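You operate a simulated robot arm through the tools that you are given. There is no shell and no other tool. Be economical: measure what you need, move in short steps, check, and stop when the job is done.

You are at the controls of a simulated robot arm. One attempt, no reset.

Task
Pack the blue compass and the tub from the blue Repairs tray in the big case and latch it.
Fine: both upright; close the case knob.
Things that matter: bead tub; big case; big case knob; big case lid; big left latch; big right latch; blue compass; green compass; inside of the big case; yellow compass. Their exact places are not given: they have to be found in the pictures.

The check looks at the end state, three seconds after you hand in, the way a careful person would. Anything else that was tipped, shoved, dropped, spilled or broken makes it a failure.

Robot
A 7-joint arm with a two-finger parallel gripper on a trunk, on a base that drives. Base frame: it is fixed to the floor where the robot stands at the start and does not move with it; the origin is under the middle of the robot, x ahead of it, y to its left, z up. Readings come in m, rad, newtons and seconds.
Its first joint turns from -2.897 to 2.897 rad. Places, roughly: bead tub [0.5, -2.25, 0]; big case [0.5, -1.5, 1]; big case knob [0.8, -1.5, 1]; big case lid [0.7, -1.6, 1]; big left latch [0.4, -1.5, 0.9]; big right latch [0.4, -1.7, 0.9]; inside of the big case [0.6, -1.6, 0.9]. Payload 3.91 kg.
Tool frame: the origin (TCP) lies between the finger pads and is the grasp point; the fingertips stand 0.03 m ahead of it; z points along the fingers, y is the line along which they close. The gripper opens to 0.11 m. The fingers are 0.02 m wide and 0.01 m thick; the gripper's body (0.048 by 0.112 m) begins 0.055 m behind the TCP.
Orientation is told as [roll, pitch, yaw] about the base's x, y, z axes, in that order, counted from this pose: with the fingers straight down and closing along the base's y, the tool's x points along the base's -x, its y along +y and its z along -z.

Tools
- The arm moves only by the tool send_rows. Its arguments are lists of equal length, an entry for each row: "travel": the shift along the tool's x, y, z in m, a list of three; "rotation": the turn, a rotation vector about the tool's x, y, z in degrees, a list of three; "grip": the finger opening in m, from 0 to 0.11. In form: {"travel": [[tx, ty, tz], ...], "rotation": [[ax, ay, az], ...], "grip": [grip, ...]}. A call has 1 to 20 rows; each row is the pose to reach, as a shift and turn from the pose commanded when the call began, along the tool's axes at that moment. Rows are played at 5 a second. More than 0.05 m and 0.15 rad between two rows, or a gripper value outside its range, and nothing of the call is played. Where a pose cannot be reached the arm comes as near as it can. A force on the tool above 90 N (or 10 N above the force at the start of the call, whichever is more), or a blocked arm, ends the call early, and 0.2 s more pass. Each finger travels about 0.153 m/s and halts on what it meets, pressing with about 36 N; the grip force reading is that of the motor and also rises with nothing between the fingers. The clock runs only during rows and for 0.2 s after the last one: add rows that repeat a pose to give the fingers time. It gives the time, the measured TCP pose, the force on the tool (base axes), the opening and the grip force at its end, in the units of the frame above (readings bear some noise), with the torque about the TCP (base axes, N m) and any sound that the robot's microphone picked up.
- Cameras (640 x 400 px; columns grow to the right, rows downward): "scene" is now at [0.0038, 0.1204, 1.4497]; the picture's right is [-0.31, -0.95, 0.00], its down [-0.63, 0.21, -0.75] and it looks along [0.71, -0.23, -0.67] (base axes); focal length 255 px, centre (320, 200). "wrist" rides on the gripper at [0.077, 0.007, -0.114] in the tool frame; the picture's right is [-0.09, 1.00, 0.00], its down [-0.80, -0.07, -0.59] and it looks along [-0.59, -0.05, 0.80] (tool axes); focal length 270 px, centre (320, 200).
- snapshot(camera): a new picture of that camera. The clock stands still meanwhile.
- lift_body(by): slides the trunk up (or, below 0, down) by that many m; the arm and the scene camera ride with it, the base frame stays. It gives what a move gives, with no picture.
- base_move(legs): drives the robot by 1 to 6 legs, each [ahead, turn to the left] in m and rad, along the robot's own axes; the way and the turn of a leg run together, so that a leg with both is an arc; at most 1.5 m and 3.142 rad a leg. The arm and the cameras ride along, it lands a little off, and it stops where it bumps. It gives what a move gives.
- head_to(pan, tilt): turns the head with the scene camera to pan (to the left, within 2.705 rad either way) and tilt (down, from -0.506 to 1.204), counted from straight ahead of the robot. It gives what a move gives.
- measure_at(camera, pixels): for up to 12 pixels [column, row] of the newest picture of that camera ("zoom" is the newest enlarged one), the place [x, y, z] in the base frame of the surface seen there, good to about 0.002 m. The clock stands still meanwhile.
- close_up(camera, box): a new picture of the part [left, top, right, bottom] of that camera's present view, enlarged. The clock stands still meanwhile.
- job_done(): hands the job in; it is judged then, once.

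Keep the steps short. Do not move on a guess: measure, check each grasp and each placing, and mend mistakes. In all there are 80 turns and 48 pictures (those below and enlarged ones count). Leave the gripper open and the arm clear of the work at the hand-in unless told otherwise, and finish with a single line.

The tools are called after "Call:" by a JSON object that holds its "method" and its "body". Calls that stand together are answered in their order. send_rows: Moves the arm, as the interface text tells. Its arguments: {"type":"object","properties":{"travel":{"type":"array","items":{"type":"array","items":{"type":"number"}}},"rotation":{"type":"array","items":{"type":"array","items":{"type":"number"}}},"grip":{"type":"array","items":{"type":"number"}}},"required":["travel","rotation","grip"]} The other tools are called the same way: lift_body (by) slides the trunk up or down; base_move (legs) drives the base; head_to (pan, tilt) turns the head that bears the scene camera; snapshot (camera) takes a picture; measure_at (camera, pixels) gives the place of the surface under pixels of a picture; close_up (camera, box) takes an enlarged picture of a part of a camera's view; job_done () hands the job in.

At the start:

```text
clock: 0.0
tool_pos: [0.4113, -0.009, 1.1646]
tcp_rot: [0.0, 0.0, -0.001]
force: [-0.2, 1.3, -0.8]
torque: [0.04, -0.05, 0.04]
grip_width: 0.11
finger_force: 0.0
trunk travel left (down, up): [-0.425, 0.185]
robot x, y, heading: [-0.0013, -0.0048, -0.001]
head pan, tilt: [-0.316, 0.73]
```

scene: 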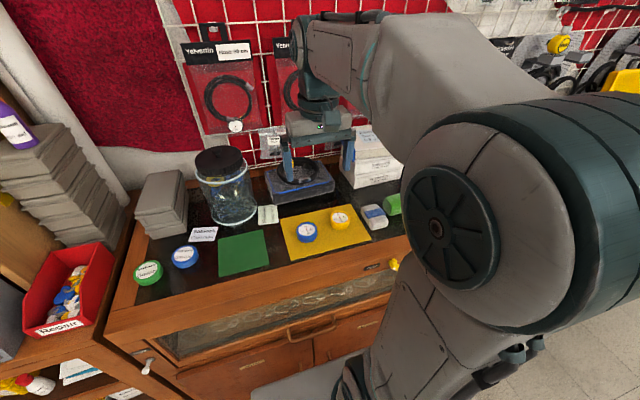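
wrist: 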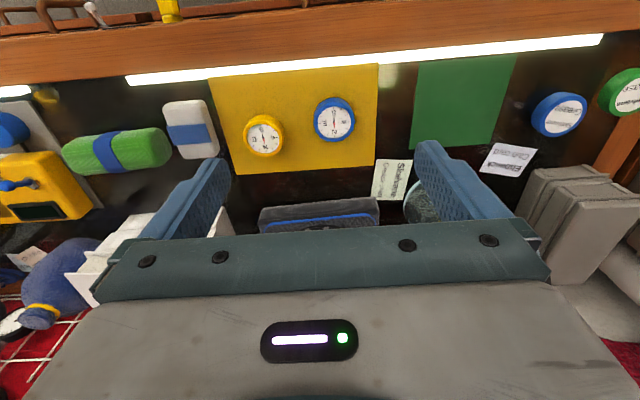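

I see two blue round items on the counter, at (307,232) and (185,256). I'll zoom in to tell them apart.

Call:
{"method": "close_up", "body": {"camera": "scene", "box": [120, 180, 400, 320]}}

Call:
{"method": "head_to", "body": {"pan": -1.2, "tilt": 0.5}}

Call:
{"method": "snapshot", "body": {"camera": "scene"}}

```text
2.29 times, centred on (260, 250) of scene
```

zoom: 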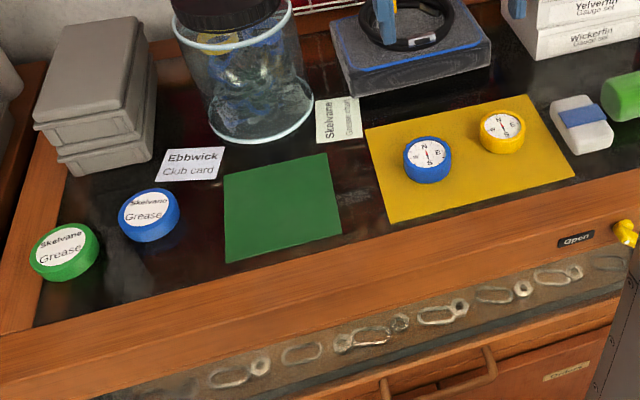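

```text
clock: 1.2
tool_pos: [0.4118, -0.0091, 1.1659]
tcp_rot: [0.002, -0.002, 0.0]
force: [-0.4, -0.1, 0.7]
torque: [0.01, -0.03, 0.01]
grip_width: 0.1099
finger_force: 0.0
trunk travel left (down, up): [-0.425, 0.185]
robot x, y, heading: [0.0016, -0.0036, 0.002]
head pan, tilt: [-1.201, 0.499]
```

```text
44 pictures are left
```

scene: 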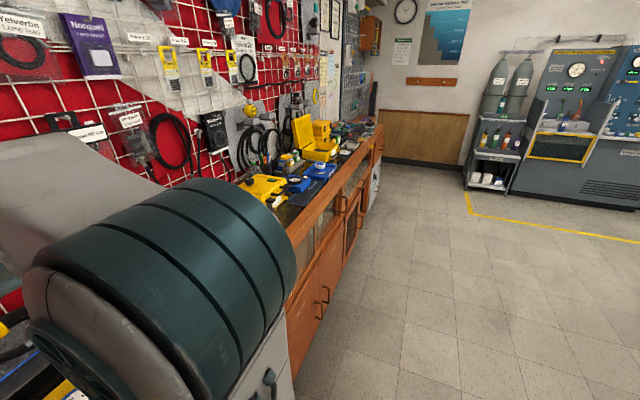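

The blue compass is the one on the yellow mat, and the other blue item is grease. I'll measure the compasses in the wrist view and zoom in on the far counter.

Call:
{"method": "measure_at", "body": {"camera": "wrist", "pixels": [[334, 119], [315, 119], [354, 119], [334, 100], [334, 139], [263, 136], [243, 136], [284, 136], [360, 160], [300, 90]]}}

Call:
{"method": "close_up", "body": {"camera": "scene", "box": [230, 100, 390, 220]}}

```text
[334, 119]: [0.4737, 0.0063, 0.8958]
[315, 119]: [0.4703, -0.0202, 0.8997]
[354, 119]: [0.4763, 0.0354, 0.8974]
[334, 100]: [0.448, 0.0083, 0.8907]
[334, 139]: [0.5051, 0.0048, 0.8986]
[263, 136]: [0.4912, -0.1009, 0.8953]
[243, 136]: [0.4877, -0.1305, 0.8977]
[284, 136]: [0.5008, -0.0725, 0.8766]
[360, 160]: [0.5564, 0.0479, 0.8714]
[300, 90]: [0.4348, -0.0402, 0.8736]
```

```text
3.33 times, centred on (310, 160) of scene
```

zoom: 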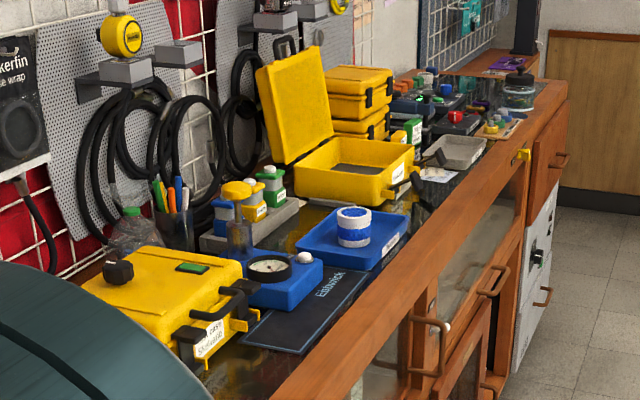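

The blue compass centre is about (0.476, 0.008), with its top at 0.898 and the mat at 0.873. I'll move above it, narrow the opening to 0.085 and check.

Call:
{"method": "send_rows", "body": {"travel": [[-0.03, 0.008, 0.03], [-0.064, 0.017, 0.06], [-0.064, 0.017, 0.1], [-0.064, 0.017, 0.14], [-0.064, 0.017, 0.18], [-0.064, 0.017, 0.18]], "rotation": [[0, 0, 0], [0, 0, 0], [0, 0, 0], [0, 0, 0], [0, 0, 0], [0, 0, 0]], "grip": [0.11, 0.1, 0.09, 0.085, 0.085, 0.085]}}

Call:
{"method": "snapshot", "body": {"camera": "wrist"}}

```text
clock: 2.6
tool_pos: [0.4757, 0.0078, 0.9843]
tcp_rot: [0.001, 0.0, 0.001]
force: [-0.9, -0.4, 2.0]
torque: [0.01, 0.07, -0.01]
grip_width: 0.0849
finger_force: 0.0
trunk travel left (down, up): [-0.425, 0.185]
robot x, y, heading: [-0.0032, -0.0023, 0.002]
head pan, tilt: [-1.201, 0.499]
```

```text
42 pictures are left
```

wrist: 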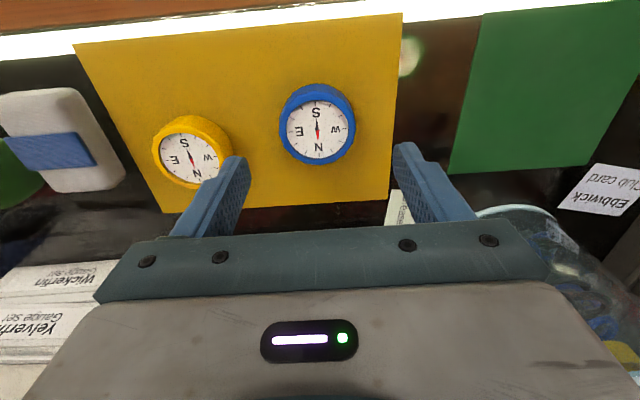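

Centred as expected. I'll measure once more before going down.

Call:
{"method": "measure_at", "body": {"camera": "wrist", "pixels": [[317, 130], [284, 130], [351, 130], [317, 101], [317, 160], [225, 143], [400, 120], [200, 170]]}}

```text
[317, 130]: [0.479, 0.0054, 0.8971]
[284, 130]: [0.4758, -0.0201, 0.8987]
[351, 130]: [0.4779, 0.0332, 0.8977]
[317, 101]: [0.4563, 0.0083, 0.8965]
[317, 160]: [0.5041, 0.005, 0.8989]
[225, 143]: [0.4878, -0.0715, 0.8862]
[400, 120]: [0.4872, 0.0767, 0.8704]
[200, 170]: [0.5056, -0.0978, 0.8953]
```

I'll descend 0.077 to bring the fingertips to about 0.877, then close.

Call:
{"method": "send_rows", "body": {"travel": [[-0.002, 0, 0.03], [-0.002, 0, 0.055], [-0.002, 0, 0.077], [-0.002, 0, 0.077], [-0.002, 0, 0.077], [-0.002, 0, 0.077], [-0.002, 0, 0.077]], "rotation": [[0, 0, 0], [0, 0, 0], [0, 0, 0], [0, 0, 0], [0, 0, 0], [0, 0, 0], [0, 0, 0]], "grip": [0.085, 0.085, 0.085, 0.085, 0.045, 0.045, 0.045]}}

```text
clock: 4.2
tool_pos: [0.478, 0.0094, 0.9073]
tcp_rot: [-0.001, 0.0, 0.001]
force: [-0.5, -0.7, 0.1]
torque: [-0.05, -0.01, -0.04]
grip_width: 0.0581
finger_force: 35.6
trunk travel left (down, up): [-0.425, 0.185]
robot x, y, heading: [0.0005, -0.004, -0.004]
head pan, tilt: [-1.201, 0.499]
```

Held, at 0.058 wide. Now I'll lift 0.2 and check.

Call:
{"method": "send_rows", "body": {"travel": [[0, 0, -0.02], [0, 0, -0.06], [0, 0, -0.1], [0, 0, -0.15], [0, 0, -0.2], [0, 0, -0.2]], "rotation": [[0, 0, 0], [0, 0, 0], [0, 0, 0], [0, 0, 0], [0, 0, 0], [0, 0, 0]], "grip": [0.045, 0.045, 0.045, 0.045, 0.045, 0.045]}}

Call:
{"method": "snapshot", "body": {"camera": "wrist"}}

```text
clock: 5.6
tool_pos: [0.478, 0.0086, 1.1101]
tcp_rot: [-0.001, 0.0, 0.0]
force: [0.7, -0.3, -1.0]
torque: [0.01, -0.02, 0.01]
grip_width: 0.0584
finger_force: 35.8
trunk travel left (down, up): [-0.425, 0.185]
robot x, y, heading: [-0.0022, -0.0032, 0.003]
head pan, tilt: [-1.201, 0.499]
```

```text
41 pictures are left
```

wrist: 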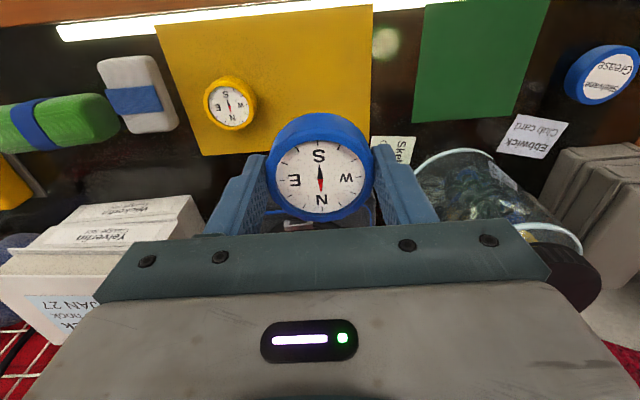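

The compass is held level. Next I'll back away, turn right, drive along the counter and face it near y=-1.5.

Call:
{"method": "base_move", "body": {"legs": [[-0.5, 0], [0, -1.571], [1.45, 0], [0, 1.571]]}}

Call:
{"method": "head_to", "body": {"pan": 0.0, "tilt": 0.5}}

Call:
{"method": "snapshot", "body": {"camera": "scene"}}

```text
clock: 22.9
tool_pos: [-0.0205, -1.4377, 1.1093]
tcp_rot: [0.0, -0.002, 0.002]
force: [0.1, -0.4, -0.7]
torque: [0.01, 0.04, -0.01]
grip_width: 0.0584
finger_force: 36.0
trunk travel left (down, up): [-0.425, 0.185]
robot x, y, heading: [-0.4993, -1.4473, -0.006]
head pan, tilt: [-1.201, 0.499]
```

```text
clock: 24.4
tool_pos: [-0.0199, -1.437, 1.1098]
tcp_rot: [0.0, -0.001, 0.001]
force: [-0.4, -0.3, -0.6]
torque: [0.02, 0.03, -0.01]
grip_width: 0.0586
finger_force: 35.8
trunk travel left (down, up): [-0.425, 0.185]
robot x, y, heading: [-0.4995, -1.4507, 0.002]
head pan, tilt: [0.0, 0.499]
```

```text
40 pictures are left
```

scene: 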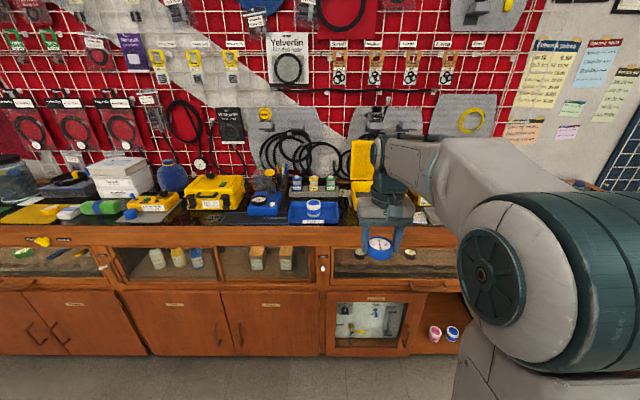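

I see a blue tray at (313,210) with a tub in it, and two tubs in a low shelf at (443,333). I'll zoom in on both.

Call:
{"method": "close_up", "body": {"camera": "scene", "box": [230, 130, 390, 230]}}

Call:
{"method": "close_up", "body": {"camera": "scene", "box": [380, 280, 480, 350]}}

Call:
{"method": "measure_at", "body": {"camera": "scene", "pixels": [[314, 210], [435, 333], [453, 333], [362, 160], [313, 222], [345, 215], [380, 215]]}}

```text
4.00 times, centred on (310, 180) of scene
```

zoom: 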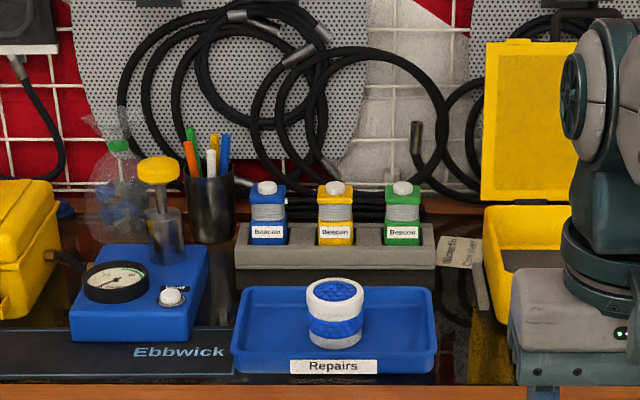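

```text
5.71 times, centred on (430, 315) of scene
```

zoom: 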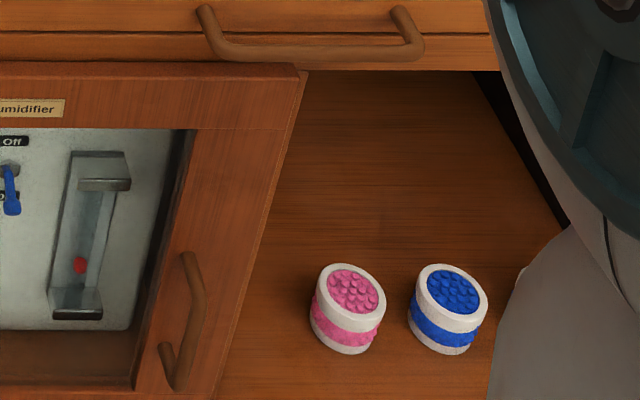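

```text
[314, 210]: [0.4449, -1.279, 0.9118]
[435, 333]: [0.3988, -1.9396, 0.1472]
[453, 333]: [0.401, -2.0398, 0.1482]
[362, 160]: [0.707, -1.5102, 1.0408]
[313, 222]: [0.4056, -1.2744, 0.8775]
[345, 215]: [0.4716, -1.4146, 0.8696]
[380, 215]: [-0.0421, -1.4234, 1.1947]
```

The counter tray says "Repairs", but the rough place for the bead tub points low and near y=-2.25. I'll go and look there before deciding.

Call:
{"method": "base_move", "body": {"legs": [[0, -1.571], [0.95, 0], [0, 1.571]]}}

Call:
{"method": "head_to", "body": {"pan": 0.15, "tilt": 0.75}}

Call:
{"method": "snapshot", "body": {"camera": "scene"}}

```text
clock: 37.0
tool_pos: [-0.0395, -2.4028, 1.1092]
tcp_rot: [0.0, 0.0, -0.023]
force: [-0.8, 1.0, -1.1]
torque: [0.01, 0.01, 0.02]
grip_width: 0.0585
finger_force: 35.6
trunk travel left (down, up): [-0.425, 0.185]
robot x, y, heading: [-0.5169, -2.405, -0.025]
head pan, tilt: [0.0, 0.499]
```

```text
clock: 37.8
tool_pos: [-0.0396, -2.4031, 1.109]
tcp_rot: [-0.001, 0.001, -0.022]
force: [-0.5, 0.5, -0.6]
torque: [0.03, 0.04, 0.01]
grip_width: 0.0586
finger_force: 36.1
trunk travel left (down, up): [-0.425, 0.185]
robot x, y, heading: [-0.5206, -2.4044, -0.026]
head pan, tilt: [0.15, 0.75]
```

```text
37 pictures are left
```

scene: 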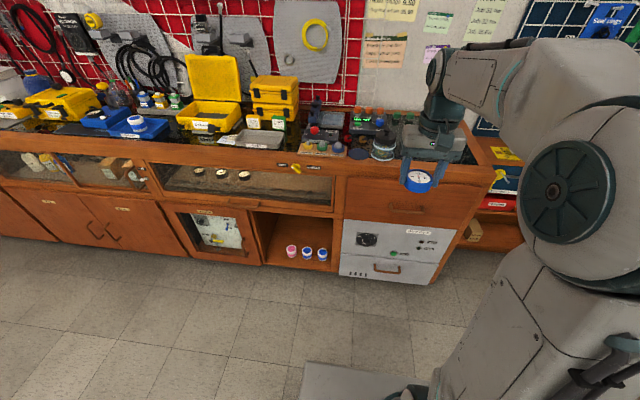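

Call:
{"method": "close_up", "body": {"camera": "scene", "box": [240, 200, 360, 275]}}

Call:
{"method": "close_up", "body": {"camera": "scene", "box": [80, 50, 420, 200]}}

Call:
{"method": "measure_at", "body": {"camera": "scene", "pixels": [[291, 252], [307, 254], [322, 255], [210, 122], [250, 140], [345, 70]]}}

```text
5.33 times, centred on (300, 238) of scene
```

zoom: 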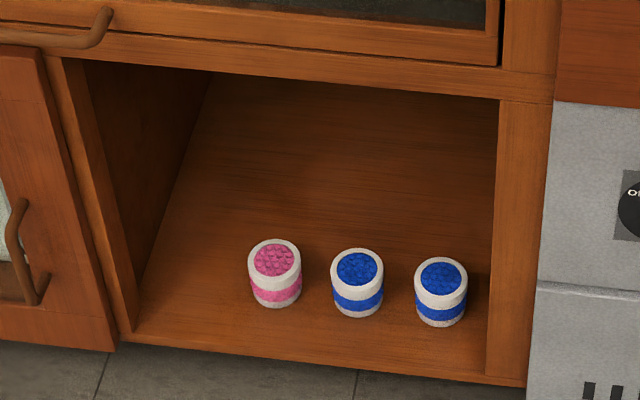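

```text
1.88 times, centred on (250, 125) of scene
```

zoom: 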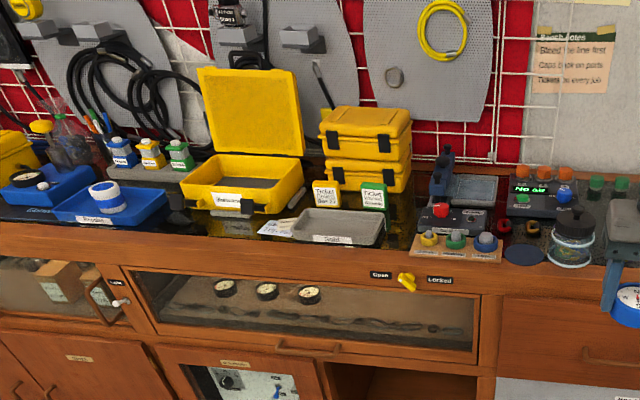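

```text
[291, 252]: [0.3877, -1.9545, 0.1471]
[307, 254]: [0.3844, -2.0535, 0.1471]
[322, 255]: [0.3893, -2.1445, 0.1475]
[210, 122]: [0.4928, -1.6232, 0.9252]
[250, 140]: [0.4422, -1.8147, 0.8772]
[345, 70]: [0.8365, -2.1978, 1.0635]
```

The tray and the shelf both have bead tubs. I'll check the area to the right, near (505,190), for another blue tray.

Call:
{"method": "head_to", "body": {"pan": -0.35, "tilt": 0.6}}

Call:
{"method": "snapshot", "body": {"camera": "scene"}}

```text
clock: 38.7
tool_pos: [-0.039, -2.4045, 1.1106]
tcp_rot: [-0.001, -0.001, -0.021]
force: [0.8, 0.2, -0.8]
torque: [-0.01, 0.0, 0.02]
grip_width: 0.0583
finger_force: 36.1
trunk travel left (down, up): [-0.425, 0.185]
robot x, y, heading: [-0.5179, -2.4067, -0.024]
head pan, tilt: [-0.351, 0.6]
```

```text
34 pictures are left
```

scene: 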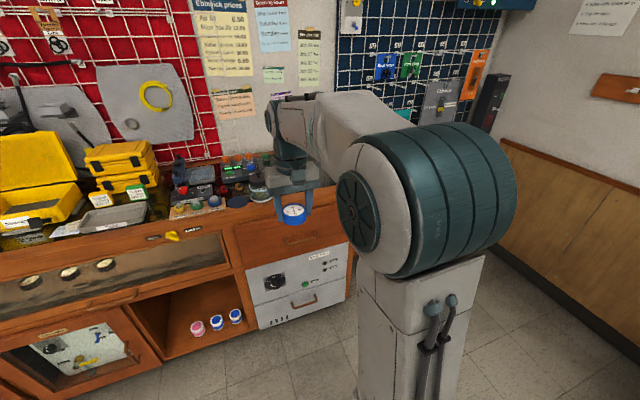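

The arm hides the right end. I'll turn the base right so that area falls on the clear side.

Call:
{"method": "base_move", "body": {"legs": [[0, -1.3]]}}

Call:
{"method": "head_to", "body": {"pan": 0.7, "tilt": 0.6}}

Call:
{"method": "snapshot", "body": {"camera": "scene"}}

```text
clock: 42.3
tool_pos: [-0.3873, -2.8644, 1.1101]
tcp_rot: [0.0, 0.0, -1.316]
force: [0.2, 0.1, -0.4]
torque: [-0.01, 0.01, 0.02]
grip_width: 0.0584
finger_force: 35.8
trunk travel left (down, up): [-0.425, 0.185]
robot x, y, heading: [-0.519, -2.4028, -1.319]
head pan, tilt: [-0.351, 0.6]
```

```text
clock: 43.6
tool_pos: [-0.3861, -2.8649, 1.1094]
tcp_rot: [0.0, 0.0, -1.318]
force: [1.4, -0.2, -1.1]
torque: [-0.02, 0.03, 0.02]
grip_width: 0.0584
finger_force: 36.4
trunk travel left (down, up): [-0.425, 0.185]
robot x, y, heading: [-0.5185, -2.4054, -1.323]
head pan, tilt: [0.7, 0.6]
```

```text
33 pictures are left
```

scene: 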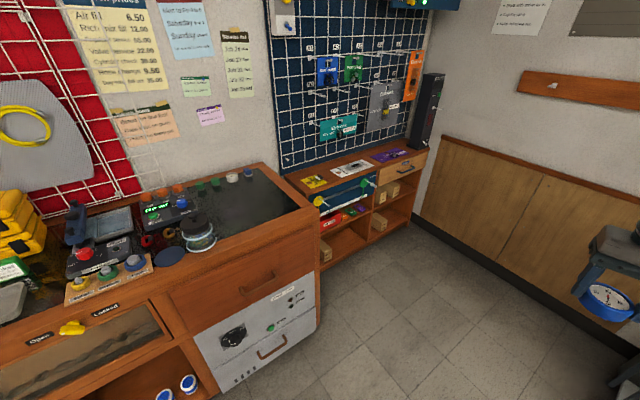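

There's no other blue Repairs tray here. I'll return to the case and look closely at the tray tub and the cards.

Call:
{"method": "base_move", "body": {"legs": [[0, 2.89], [0.72, 0], [0, -1.571], [0.2, 0]]}}

Call:
{"method": "head_to", "body": {"pan": 0.3, "tilt": 0.6}}

Call:
{"method": "snapshot", "body": {"camera": "scene"}}

```text
clock: 59.4
tool_pos: [0.171, -1.6802, 1.1086]
tcp_rot: [0.0, 0.0, -0.017]
force: [-0.3, -0.1, -0.3]
torque: [0.01, 0.04, -0.01]
grip_width: 0.0585
finger_force: 35.7
trunk travel left (down, up): [-0.425, 0.185]
robot x, y, heading: [-0.3049, -1.686, -0.018]
head pan, tilt: [0.7, 0.6]
```

```text
clock: 60.2
tool_pos: [0.1711, -1.6817, 1.1095]
tcp_rot: [0.0, 0.0, -0.017]
force: [0.1, -1.1, 0.0]
torque: [0.03, -0.02, -0.05]
grip_width: 0.0581
finger_force: 35.9
trunk travel left (down, up): [-0.425, 0.185]
robot x, y, heading: [-0.3079, -1.682, -0.015]
head pan, tilt: [0.3, 0.6]
```

```text
32 pictures are left
```

scene: 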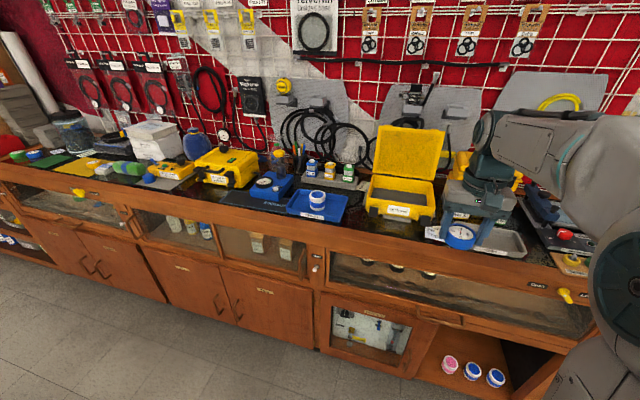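

Call:
{"method": "close_up", "body": {"camera": "scene", "box": [240, 110, 450, 240]}}

Call:
{"method": "measure_at", "body": {"camera": "scene", "pixels": [[373, 214], [430, 216], [433, 185], [371, 183], [378, 128], [446, 130], [402, 198], [317, 195], [317, 206], [292, 205], [345, 205]]}}

```text
3.05 times, centred on (345, 175) of scene
```

zoom: 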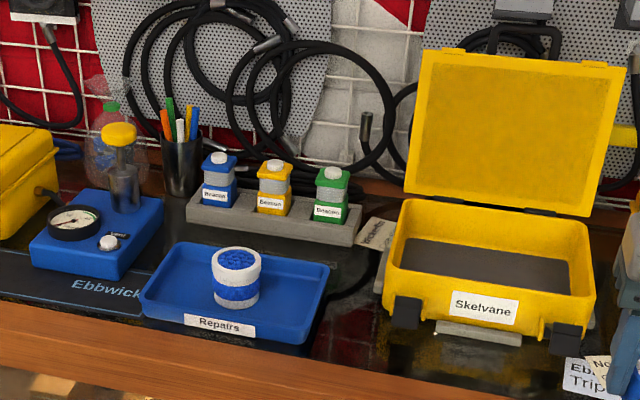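

```text
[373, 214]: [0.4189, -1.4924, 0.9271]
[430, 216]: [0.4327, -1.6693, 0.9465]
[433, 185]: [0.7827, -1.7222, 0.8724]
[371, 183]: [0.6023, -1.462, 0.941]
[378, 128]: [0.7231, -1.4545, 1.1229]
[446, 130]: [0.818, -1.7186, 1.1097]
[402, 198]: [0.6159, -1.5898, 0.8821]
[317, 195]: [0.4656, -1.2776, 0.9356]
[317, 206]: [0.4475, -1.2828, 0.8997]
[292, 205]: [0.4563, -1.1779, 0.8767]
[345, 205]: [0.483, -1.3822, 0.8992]
```

The tray tub is an open tub of blue beads, and it matches the task's wording ("from the blue Repairs tray"). I'll place the compass first. I'm moving the base to about (0.02, -1.5), facing the counter.

Call:
{"method": "base_move", "body": {"legs": [[0, 1.586], [0.18, 0], [0, -1.571], [0.32, 0]]}}

Call:
{"method": "snapshot", "body": {"camera": "wrist"}}

```text
clock: 71.3
tool_pos: [0.4928, -1.4805, 1.1083]
tcp_rot: [0.001, 0.002, 0.018]
force: [0.0, 0.8, -0.8]
torque: [-0.01, 0.04, -0.02]
grip_width: 0.058
finger_force: 35.9
trunk travel left (down, up): [-0.425, 0.185]
robot x, y, heading: [0.0151, -1.5003, 0.017]
head pan, tilt: [0.3, 0.6]
stopped in leg 4: the robot was blocked; the commanded pose is now the measured one
```

```text
30 pictures are left
```

wrist: 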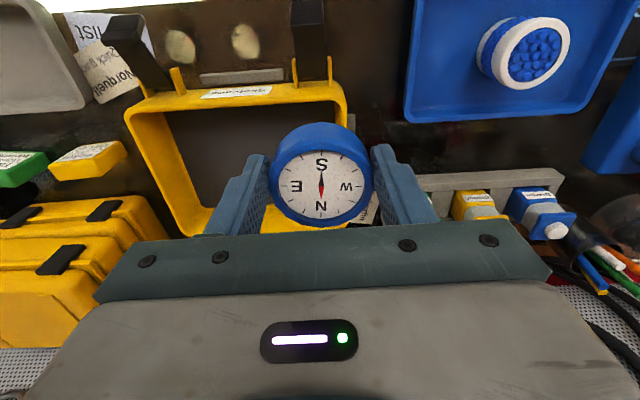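

The base stopped against the counter at x=0.015. I'll measure the case rim and interior floor in the wrist view.

Call:
{"method": "measure_at", "body": {"camera": "wrist", "pixels": [[135, 120], [340, 85], [230, 92], [180, 112], [195, 190], [240, 130], [330, 115], [205, 215], [300, 112], [524, 53], [560, 53], [488, 60]]}}

Call:
{"method": "base_move", "body": {"legs": [[-0.015, 0]]}}

```text
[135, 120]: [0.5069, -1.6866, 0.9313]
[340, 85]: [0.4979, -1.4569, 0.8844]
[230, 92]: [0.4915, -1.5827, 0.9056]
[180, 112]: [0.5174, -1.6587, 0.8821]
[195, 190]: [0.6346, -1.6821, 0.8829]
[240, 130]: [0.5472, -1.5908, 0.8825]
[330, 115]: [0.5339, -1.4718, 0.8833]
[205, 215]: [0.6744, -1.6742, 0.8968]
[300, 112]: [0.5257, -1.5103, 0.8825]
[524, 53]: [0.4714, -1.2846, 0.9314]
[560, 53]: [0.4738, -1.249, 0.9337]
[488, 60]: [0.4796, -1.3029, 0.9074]
```

```text
clock: 72.1
tool_pos: [0.4782, -1.4817, 1.1084]
tcp_rot: [0.0, -0.001, 0.016]
force: [-0.4, -0.7, -1.5]
torque: [-0.01, 0.01, 0.05]
grip_width: 0.058
finger_force: 36.0
trunk travel left (down, up): [-0.425, 0.185]
robot x, y, heading: [0.0009, -1.501, 0.019]
head pan, tilt: [0.3, 0.6]
```

Floor z is 0.8825. The interior spans roughly y -1.47 to -1.685 and x 0.495 to 0.67. I'll move over (0.54, -1.63) at height and look.

Call:
{"method": "send_rows", "body": {"travel": [[-0.015, -0.04, 0], [-0.03, -0.08, 0], [-0.045, -0.12, 0], [-0.06, -0.15, 0.03], [-0.06, -0.15, 0.07], [-0.06, -0.15, 0.1], [-0.06, -0.15, 0.1]], "rotation": [[0, 0, 0], [0, 0, 0], [0, 0, 0], [0, 0, 0], [0, 0, 0], [0, 0, 0], [0, 0, 0]], "grip": [0.045, 0.045, 0.045, 0.045, 0.045, 0.045, 0.045]}}

Call:
{"method": "snapshot", "body": {"camera": "wrist"}}

```text
clock: 73.7
tool_pos: [0.541, -1.6313, 1.0088]
tcp_rot: [0.002, -0.001, 0.016]
force: [0.3, 0.1, -0.4]
torque: [0.0, 0.06, -0.03]
grip_width: 0.0582
finger_force: 35.5
trunk travel left (down, up): [-0.425, 0.185]
robot x, y, heading: [-0.0022, -1.5032, 0.016]
head pan, tilt: [0.3, 0.6]
```

```text
29 pictures are left
```

wrist: 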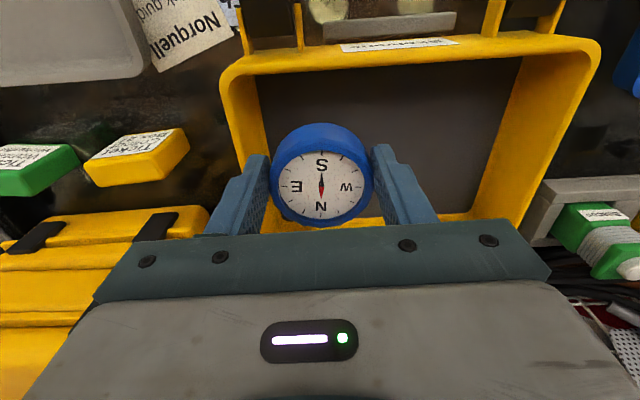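

Call:
{"method": "measure_at", "body": {"camera": "wrist", "pixels": [[235, 110], [250, 120], [268, 110], [280, 100], [400, 45], [400, 57], [400, 70], [590, 60], [520, 100], [495, 180], [450, 215], [450, 120]]}}

```text
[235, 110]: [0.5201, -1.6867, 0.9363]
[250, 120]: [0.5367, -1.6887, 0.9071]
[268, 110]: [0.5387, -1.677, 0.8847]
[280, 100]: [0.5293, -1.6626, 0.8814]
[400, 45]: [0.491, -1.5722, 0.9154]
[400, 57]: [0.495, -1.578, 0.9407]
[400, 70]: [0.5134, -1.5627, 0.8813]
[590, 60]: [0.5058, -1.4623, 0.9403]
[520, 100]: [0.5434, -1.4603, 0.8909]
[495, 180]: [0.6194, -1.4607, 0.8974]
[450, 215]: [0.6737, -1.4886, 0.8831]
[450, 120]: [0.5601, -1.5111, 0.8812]
```

There's clearance on all sides. I'll lower 0.090 and release to a 0.076 opening.

Call:
{"method": "send_rows", "body": {"travel": [[0, 0.002, 0.04], [0, 0.002, 0.075], [0, 0.002, 0.09], [0, 0.002, 0.09], [0, 0.002, 0.09], [0, 0.002, 0.09]], "rotation": [[0, 0, 0], [0, 0, 0], [0, 0, 0], [0, 0, 0], [0, 0, 0], [0, 0, 0]], "grip": [0.045, 0.045, 0.045, 0.045, 0.076, 0.076]}}

```text
clock: 75.1
tool_pos: [0.5407, -1.6293, 0.919]
tcp_rot: [0.0, 0.0, 0.017]
force: [0.0, 0.1, 0.2]
torque: [0.01, 0.01, -0.02]
grip_width: 0.0758
finger_force: 0.0
trunk travel left (down, up): [-0.425, 0.185]
robot x, y, heading: [0.001, -1.501, 0.014]
head pan, tilt: [0.3, 0.6]
```

Released. I'll raise 0.19 and view the result.

Call:
{"method": "send_rows", "body": {"travel": [[0, 0, -0.03], [0, 0, -0.07], [0, 0, -0.11], [0, 0, -0.15], [0, 0, -0.19], [0, 0, -0.19]], "rotation": [[0, 0, 0], [0, 0, 0], [0, 0, 0], [0, 0, 0], [0, 0, 0], [0, 0, 0]], "grip": [0.076, 0.076, 0.08, 0.09, 0.1, 0.1]}}

Call:
{"method": "send_rows", "body": {"travel": [[0.01, 0.05, 0], [0.02, 0.1, 0], [0.035, 0.145, 0], [0.05, 0.19, 0], [0.06, 0.235, 0], [0.07, 0.28, 0], [0.075, 0.32, 0], [0.08, 0.35, 0.03], [0.08, 0.35, 0.03]], "rotation": [[0, 0, 0], [0, 0, 0], [0, 0, 0], [0, 0, 0], [0, 0, 0], [0, 0, 0], [0, 0, 0], [0, 0, 0], [0, 0, 0]], "grip": [0.1, 0.1, 0.1, 0.1, 0.1, 0.1, 0.1, 0.1, 0.1]}}

Call:
{"method": "snapshot", "body": {"camera": "wrist"}}

```text
clock: 76.5
tool_pos: [0.5391, -1.6292, 1.1097]
tcp_rot: [0.001, 0.0, 0.017]
force: [-0.9, 0.4, -0.8]
torque: [0.01, 0.0, 0.05]
grip_width: 0.0999
finger_force: 0.0
trunk travel left (down, up): [-0.425, 0.185]
robot x, y, heading: [-0.002, -1.5006, 0.01]
head pan, tilt: [0.3, 0.6]
```

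```text
refused: row 1 steps farther than a row can; nothing moved
```

```text
28 pictures are left
```

wrist: 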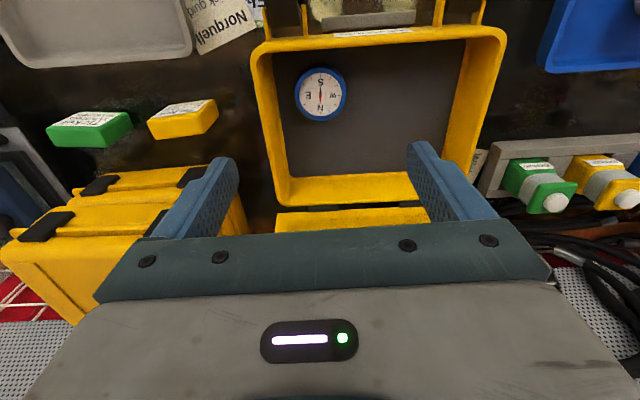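

The compass lies face up on the case floor. Now I'll move over the tub in smaller steps.

Call:
{"method": "send_rows", "body": {"travel": [[0.01, 0.04, 0], [0.02, 0.08, 0], [0.03, 0.12, 0], [0.04, 0.16, 0], [0.05, 0.2, 0], [0.06, 0.24, 0], [0.07, 0.28, 0], [0.075, 0.32, 0], [0.08, 0.35, 0.03], [0.08, 0.35, 0.03]], "rotation": [[0, 0, 0], [0, 0, 0], [0, 0, 0], [0, 0, 0], [0, 0, 0], [0, 0, 0], [0, 0, 0], [0, 0, 0], [0, 0, 0], [0, 0, 0]], "grip": [0.1, 0.1, 0.1, 0.1, 0.1, 0.1, 0.1, 0.1, 0.1, 0.1]}}

Call:
{"method": "snapshot", "body": {"camera": "wrist"}}

```text
clock: 78.7
tool_pos: [0.455, -1.2784, 1.0802]
tcp_rot: [0.0, -0.001, 0.015]
force: [-0.8, -0.1, -0.2]
torque: [-0.02, 0.04, 0.0]
grip_width: 0.1001
finger_force: 0.1
trunk travel left (down, up): [-0.425, 0.185]
robot x, y, heading: [-0.0002, -1.4989, 0.014]
head pan, tilt: [0.3, 0.6]
```

```text
27 pictures are left
```

wrist: 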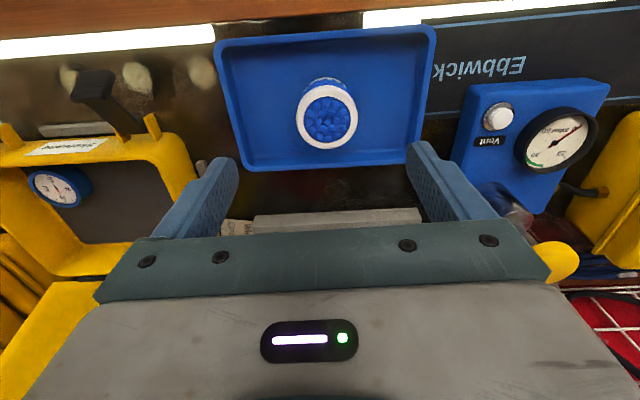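

Call:
{"method": "measure_at", "body": {"camera": "wrist", "pixels": [[298, 117], [354, 117], [326, 90], [326, 145], [326, 117], [380, 100], [418, 110], [270, 120], [326, 80]]}}

Call:
{"method": "close_up", "body": {"camera": "wrist", "box": [210, 20, 450, 170]}}

```text
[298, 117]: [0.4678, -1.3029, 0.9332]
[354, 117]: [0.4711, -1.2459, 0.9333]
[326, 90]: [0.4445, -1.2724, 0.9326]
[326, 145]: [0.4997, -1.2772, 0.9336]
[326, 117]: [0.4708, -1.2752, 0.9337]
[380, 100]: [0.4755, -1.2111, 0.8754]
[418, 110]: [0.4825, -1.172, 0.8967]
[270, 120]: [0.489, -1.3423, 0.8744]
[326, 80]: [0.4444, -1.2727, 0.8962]
```

```text
2.67 times, centred on (330, 95) of wrist
```

zoom: 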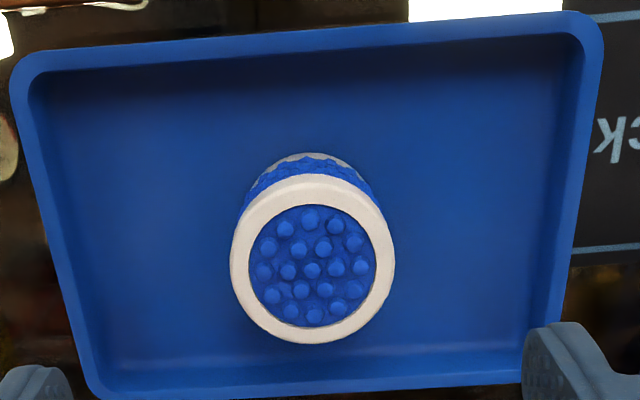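

The tub centre is (0.472, -1.2745), 0.058 in diameter, from z 0.875 to 0.9335. I'll descend to TCP 0.915 and grasp.

Call:
{"method": "send_rows", "body": {"travel": [[-0.017, 0.004, 0.04], [-0.017, 0.004, 0.08], [-0.017, 0.004, 0.12], [-0.017, 0.004, 0.15], [-0.017, 0.004, 0.165], [-0.017, 0.004, 0.165], [-0.017, 0.004, 0.165], [-0.017, 0.004, 0.165], [-0.017, 0.004, 0.165]], "rotation": [[0, 0, 0], [0, 0, 0], [0, 0, 0], [0, 0, 0], [0, 0, 0], [0, 0, 0], [0, 0, 0], [0, 0, 0], [0, 0, 0]], "grip": [0.1, 0.09, 0.085, 0.085, 0.085, 0.085, 0.05, 0.05, 0.05]}}

Call:
{"method": "send_rows", "body": {"travel": [[0, 0, -0.03], [0, 0, -0.07], [0, 0, -0.11], [0, 0, -0.15], [0, 0, -0.19], [0, 0, -0.19]], "rotation": [[0, 0, 0], [0, 0, 0], [0, 0, 0], [0, 0, 0], [0, 0, 0], [0, 0, 0]], "grip": [0.05, 0.05, 0.05, 0.05, 0.05, 0.05]}}

Call:
{"method": "snapshot", "body": {"camera": "wrist"}}

```text
clock: 80.7
tool_pos: [0.4722, -1.2752, 0.9155]
tcp_rot: [0.0, -0.001, 0.015]
force: [0.6, 0.1, 0.1]
torque: [0.02, -0.02, 0.02]
grip_width: 0.059
finger_force: 36.0
trunk travel left (down, up): [-0.425, 0.185]
robot x, y, heading: [0.0017, -1.5008, 0.013]
head pan, tilt: [0.3, 0.6]
```

```text
clock: 82.1
tool_pos: [0.4706, -1.2756, 1.1045]
tcp_rot: [0.001, -0.002, 0.014]
force: [0.1, 0.3, -1.4]
torque: [0.03, 0.01, 0.04]
grip_width: 0.0588
finger_force: 35.7
trunk travel left (down, up): [-0.425, 0.185]
robot x, y, heading: [-0.0017, -1.5012, 0.013]
head pan, tilt: [0.3, 0.6]
```

```text
25 pictures are left
```

wrist: 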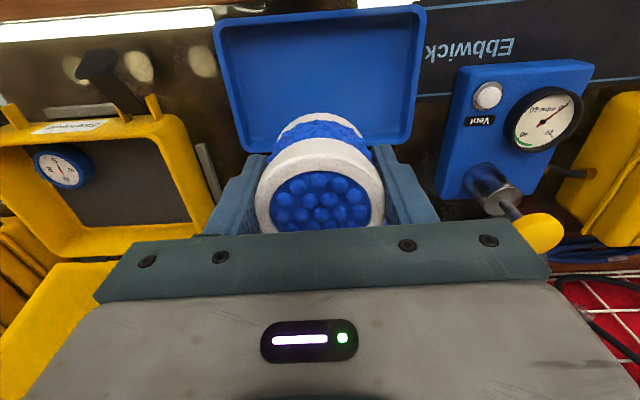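

Held. I'll carry it over (0.545, -1.525) and lower to TCP 0.924.

Call:
{"method": "send_rows", "body": {"travel": [[-0.01, -0.04, 0], [-0.02, -0.08, 0], [-0.03, -0.12, 0], [-0.04, -0.16, 0], [-0.055, -0.2, 0], [-0.065, -0.235, 0], [-0.071, -0.2505, 0.03], [-0.071, -0.2505, 0.07], [-0.071, -0.2505, 0.1], [-0.071, -0.2505, 0.14], [-0.071, -0.2505, 0.17], [-0.071, -0.2505, 0.1805], [-0.071, -0.2505, 0.1805]], "rotation": [[0, 0, 0], [0, 0, 0], [0, 0, 0], [0, 0, 0], [0, 0, 0], [0, 0, 0], [0, 0, 0], [0, 0, 0], [0, 0, 0], [0, 0, 0], [0, 0, 0], [0, 0, 0], [0, 0, 0]], "grip": [0.05, 0.05, 0.05, 0.05, 0.05, 0.05, 0.05, 0.05, 0.05, 0.05, 0.05, 0.05, 0.05]}}

Call:
{"method": "snapshot", "body": {"camera": "wrist"}}

```text
clock: 84.9
tool_pos: [0.5474, -1.5242, 0.9237]
tcp_rot: [0.001, 0.0, 0.016]
force: [0.3, 0.0, -1.4]
torque: [-0.02, -0.02, 0.0]
grip_width: 0.059
finger_force: 36.3
trunk travel left (down, up): [-0.425, 0.185]
robot x, y, heading: [0.0006, -1.4994, 0.011]
head pan, tilt: [0.3, 0.6]
```

```text
24 pictures are left
```

wrist: 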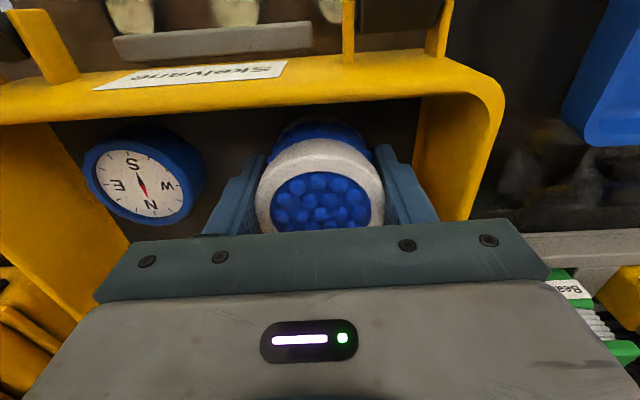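

It sits clear of the compass and walls. I'll release with a small opening and rise.

Call:
{"method": "send_rows", "body": {"travel": [[0, 0, 0], [0, 0, 0], [0, 0, -0.03], [0, 0, -0.07], [0, 0, -0.11], [0, 0, -0.16], [0, 0, -0.2], [0, 0, -0.2]], "rotation": [[0, 0, 0], [0, 0, 0], [0, 0, 0], [0, 0, 0], [0, 0, 0], [0, 0, 0], [0, 0, 0], [0, 0, 0]], "grip": [0.075, 0.075, 0.075, 0.075, 0.075, 0.06, 0.03, 0.0]}}

Call:
{"method": "snapshot", "body": {"camera": "wrist"}}

```text
clock: 86.7
tool_pos: [0.5465, -1.5244, 1.1258]
tcp_rot: [0.001, 0.0, 0.016]
force: [0.3, 0.8, -0.6]
torque: [-0.05, 0.0, 0.03]
grip_width: 0.0
finger_force: 36.0
trunk travel left (down, up): [-0.425, 0.185]
robot x, y, heading: [-0.0032, -1.5025, 0.014]
head pan, tilt: [0.3, 0.6]
```

```text
23 pictures are left
```

wrist: 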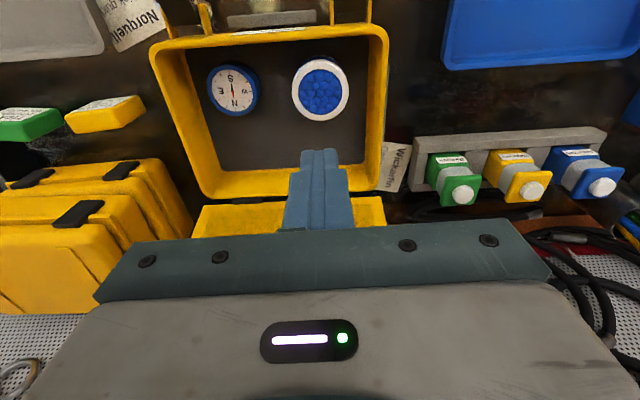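

Both items stand upright in the case. Next is the lid, so I'll look at it with the head camera.

Call:
{"method": "head_to", "body": {"pan": -0.1, "tilt": 0.6}}

Call:
{"method": "snapshot", "body": {"camera": "scene"}}

```text
clock: 87.5
tool_pos: [0.5466, -1.5249, 1.1261]
tcp_rot: [0.0, 0.001, 0.015]
force: [-0.4, 0.3, -1.0]
torque: [-0.02, -0.01, 0.03]
grip_width: 0.0001
finger_force: 36.1
trunk travel left (down, up): [-0.425, 0.185]
robot x, y, heading: [-0.0019, -1.5026, 0.009]
head pan, tilt: [-0.099, 0.6]
```

```text
22 pictures are left
```

scene: 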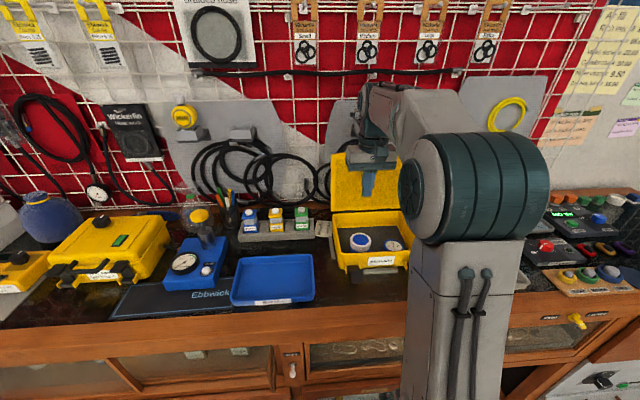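

Call:
{"method": "lift_body", "body": {"by": 0.18}}

Call:
{"method": "close_up", "body": {"camera": "scene", "box": [300, 130, 460, 300]}}

Call:
{"method": "snapshot", "body": {"camera": "wrist"}}

```text
clock: 89.5
tool_pos: [0.5479, -1.5245, 1.3049]
tcp_rot: [0.001, 0.0, 0.017]
force: [0.2, 1.0, 0.1]
torque: [0.02, -0.03, -0.03]
grip_width: 0.0001
finger_force: 36.2
trunk travel left (down, up): [-0.605, 0.005]
robot x, y, heading: [-0.001, -1.499, 0.013]
head pan, tilt: [-0.099, 0.6]
```

```text
2.35 times, centred on (380, 215) of scene
```

zoom: 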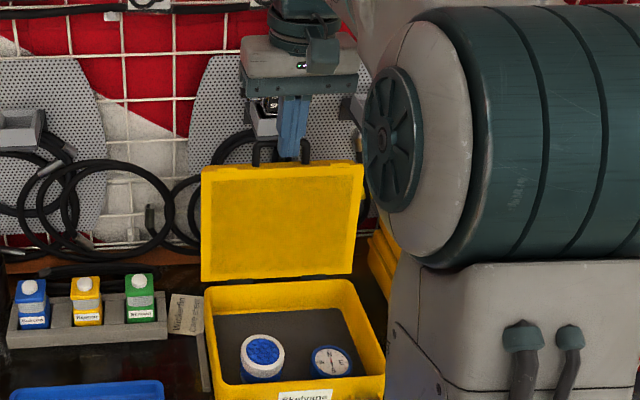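

```text
20 pictures are left
```

wrist: 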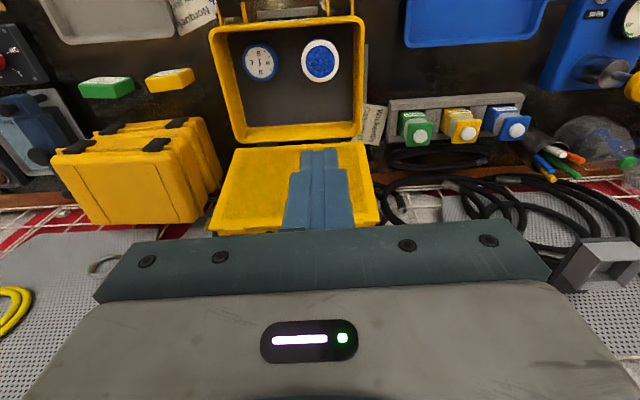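

The open lid's top edge seems to carry a black handle at zoom (280,150). I'll measure the lid's edges and the handle.

Call:
{"method": "measure_at", "body": {"camera": "zoom", "pixels": [[206, 170], [360, 165], [230, 171], [345, 167], [258, 150], [280, 140], [308, 150], [205, 275], [350, 270], [280, 220], [330, 166], [258, 160]]}}

Call:
{"method": "measure_at", "body": {"camera": "wrist", "pixels": [[235, 155], [250, 145], [340, 145], [220, 225], [370, 215], [240, 200], [350, 180], [375, 222], [255, 232], [290, 137]]}}

```text
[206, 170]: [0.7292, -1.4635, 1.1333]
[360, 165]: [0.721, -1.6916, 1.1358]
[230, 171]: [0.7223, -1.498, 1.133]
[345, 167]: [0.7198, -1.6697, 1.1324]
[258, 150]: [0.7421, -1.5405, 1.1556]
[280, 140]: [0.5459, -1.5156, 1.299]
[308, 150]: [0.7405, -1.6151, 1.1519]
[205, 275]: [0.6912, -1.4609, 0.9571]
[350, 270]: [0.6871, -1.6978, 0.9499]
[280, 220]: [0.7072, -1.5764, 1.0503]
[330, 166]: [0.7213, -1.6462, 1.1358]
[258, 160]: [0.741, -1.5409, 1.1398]
```

```text
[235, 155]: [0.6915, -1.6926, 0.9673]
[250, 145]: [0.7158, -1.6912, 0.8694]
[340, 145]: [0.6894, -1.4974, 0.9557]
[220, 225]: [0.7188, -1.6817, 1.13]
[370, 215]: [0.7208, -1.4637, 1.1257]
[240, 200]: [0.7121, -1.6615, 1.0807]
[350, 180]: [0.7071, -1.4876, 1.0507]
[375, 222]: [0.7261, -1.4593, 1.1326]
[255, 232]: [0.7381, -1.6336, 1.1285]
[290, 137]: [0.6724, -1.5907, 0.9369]
```

The handle legs are at y -1.54 and -1.615, x 0.741, above the lid top at z 1.133. I'll tilt the tool about 45° forward, open it, and come near in front of and above the handle for a closer look.

Call:
{"method": "send_rows", "body": {"travel": [[-0.005, -0.01, 0], [-0.01, -0.02, 0], [-0.02, -0.03, 0], [-0.025, -0.04, 0], [-0.03, -0.054, 0], [-0.03, -0.054, 0], [-0.03, -0.054, 0]], "rotation": [[0, -7.5, 0], [0, -15, 0], [0, -22.5, 0], [0, -30, 0], [0, -37.5, 0], [0, -45, 0], [0, -45, 0]], "grip": [0.02, 0.04, 0.08, 0.11, 0.11, 0.11, 0.11]}}

Call:
{"method": "snapshot", "body": {"camera": "wrist"}}

```text
clock: 91.1
tool_pos: [0.5789, -1.5792, 1.3059]
tcp_rot: [-0.002, -0.787, 0.016]
force: [0.7, -0.7, 0.7]
torque: [0.02, -0.03, 0.0]
grip_width: 0.1099
finger_force: 0.1
trunk travel left (down, up): [-0.605, 0.005]
robot x, y, heading: [-0.0022, -1.4999, 0.018]
head pan, tilt: [-0.099, 0.6]
```

```text
19 pictures are left
```

wrist: 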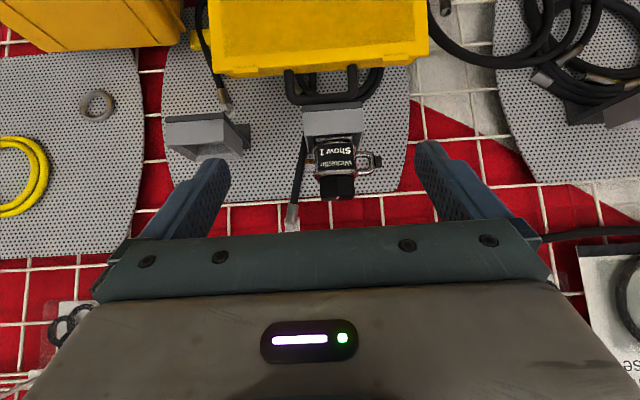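

Call:
{"method": "close_up", "body": {"camera": "wrist", "box": [240, 30, 400, 130]}}

Call:
{"method": "measure_at", "body": {"camera": "wrist", "pixels": [[290, 75], [290, 92], [352, 70], [352, 90], [320, 98], [320, 102], [300, 100], [340, 70], [320, 74], [425, 50], [215, 75]]}}

```text
4.00 times, centred on (320, 80) of wrist
```

zoom: 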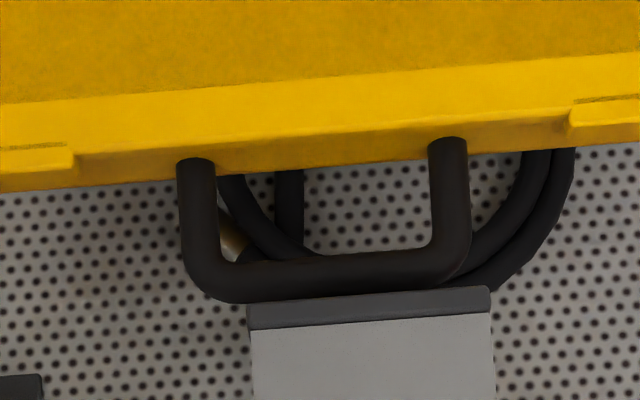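

```text
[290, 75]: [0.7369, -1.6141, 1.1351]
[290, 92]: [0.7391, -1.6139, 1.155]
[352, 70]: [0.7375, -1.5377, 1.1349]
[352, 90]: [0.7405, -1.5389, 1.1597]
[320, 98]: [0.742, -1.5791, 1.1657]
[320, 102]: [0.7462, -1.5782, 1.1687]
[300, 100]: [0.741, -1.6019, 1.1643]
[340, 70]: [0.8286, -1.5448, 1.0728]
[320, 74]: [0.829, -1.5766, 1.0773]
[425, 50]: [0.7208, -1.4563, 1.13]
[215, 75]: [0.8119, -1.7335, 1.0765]
```

The handle is a U, 0.088 wide, centred at y -1.576, with its bar at (0.745, 1.163). I'll straddle it with open fingers at TCP (0.7365, 1.1715), stopping first 0.05 short.

Call:
{"method": "send_rows", "body": {"travel": [[-0.016, 0, 0.04], [-0.016, 0, 0.08], [-0.016, 0, 0.12], [-0.016, 0, 0.155], [-0.016, 0, 0.155]], "rotation": [[0, 0, 0], [0, 0, 0], [0, 0, 0], [0, 0, 0], [0, 0, 0]], "grip": [0.11, 0.11, 0.11, 0.11, 0.11]}}

Call:
{"method": "snapshot", "body": {"camera": "wrist"}}

```text
clock: 92.3
tool_pos: [0.6994, -1.5757, 1.2083]
tcp_rot: [-0.002, -0.788, 0.016]
force: [0.3, -0.2, 0.5]
torque: [0.02, -0.02, -0.01]
grip_width: 0.1097
finger_force: 0.1
trunk travel left (down, up): [-0.605, 0.005]
robot x, y, heading: [0.0001, -1.5014, 0.013]
head pan, tilt: [-0.099, 0.6]
```

```text
17 pictures are left
```

wrist: 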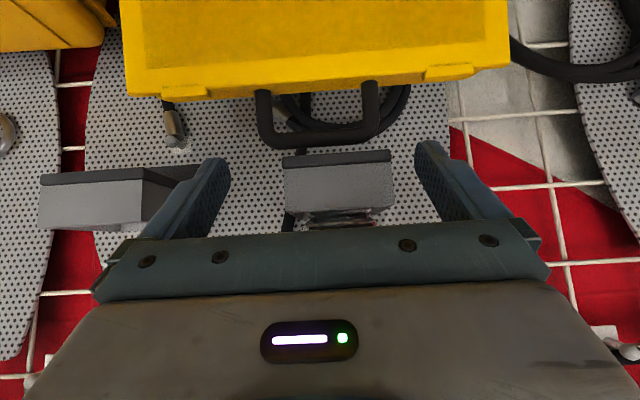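

Call:
{"method": "measure_at", "body": {"camera": "wrist", "pixels": [[340, 160], [290, 170], [338, 195], [90, 178], [150, 170], [170, 190], [318, 138], [263, 110], [370, 100]]}}

```text
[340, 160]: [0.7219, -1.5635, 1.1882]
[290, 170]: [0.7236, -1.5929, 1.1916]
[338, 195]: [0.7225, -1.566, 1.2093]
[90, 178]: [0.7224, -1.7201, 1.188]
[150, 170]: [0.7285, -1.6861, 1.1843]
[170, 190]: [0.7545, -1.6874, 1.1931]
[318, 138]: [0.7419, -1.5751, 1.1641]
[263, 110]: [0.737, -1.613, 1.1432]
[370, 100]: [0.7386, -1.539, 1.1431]
```

A wall bracket sits between the fingers at x≥0.722, z≥1.188, so I'll stay shallower. I'll advance 0.045 along the tool, putting the bar 0.02 ahead of the TCP, then close.

Call:
{"method": "send_rows", "body": {"travel": [[0, 0, 0.025], [0, 0, 0.045], [0, 0, 0.045], [0, 0, 0.045], [0, 0, 0.045]], "rotation": [[0, 0, 0], [0, 0, 0], [0, 0, 0], [0, 0, 0], [0, 0, 0]], "grip": [0.11, 0.11, 0.11, 0.075, 0.075]}}

Call:
{"method": "snapshot", "body": {"camera": "wrist"}}

```text
clock: 93.5
tool_pos: [0.7305, -1.5743, 1.1763]
tcp_rot: [0.0, -0.786, 0.017]
force: [0.9, 0.5, 0.1]
torque: [-0.82, -0.65, 0.12]
grip_width: 0.0876
finger_force: 36.3
trunk travel left (down, up): [-0.605, 0.005]
robot x, y, heading: [0.0015, -1.4988, 0.014]
head pan, tilt: [-0.099, 0.6]
```

```text
16 pictures are left
```

wrist: 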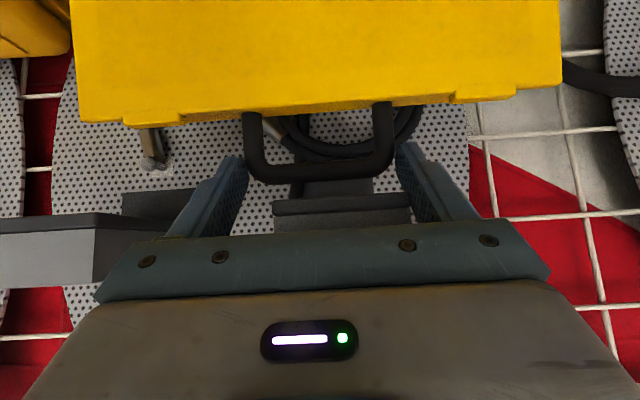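

The handle is held at 0.0876. I'll swing it along an arc about the hinge near (0.69, 0.942), keeping the tool tilt. The first 25° is a test.

Call:
{"method": "send_rows", "body": {"travel": [[0.011, 0.0003, -0.0166], [0.0235, 0.0006, -0.032], [0.0372, 0.001, -0.0463], [0.0521, 0.0013, -0.0594], [0.068, 0.0016, -0.0711]], "rotation": [[0, 0, 0], [0, 0, 0], [0, 0, 0], [0, 0, 0], [0, 0, 0]], "grip": [0.075, 0.075, 0.075, 0.075, 0.075]}}

Call:
{"method": "snapshot", "body": {"camera": "scene"}}

```text
clock: 94.7
tool_pos: [0.6314, -1.5752, 1.1783]
tcp_rot: [0.0, -0.787, 0.017]
force: [0.3, -1.5, 8.0]
torque: [0.17, -0.49, 0.47]
grip_width: 0.0878
finger_force: 36.3
trunk travel left (down, up): [-0.605, 0.005]
robot x, y, heading: [0.004, -1.499, 0.016]
head pan, tilt: [-0.099, 0.6]
```

```text
15 pictures are left
```

scene: 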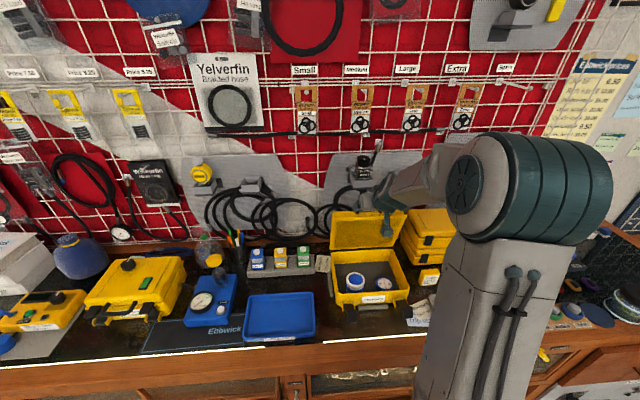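

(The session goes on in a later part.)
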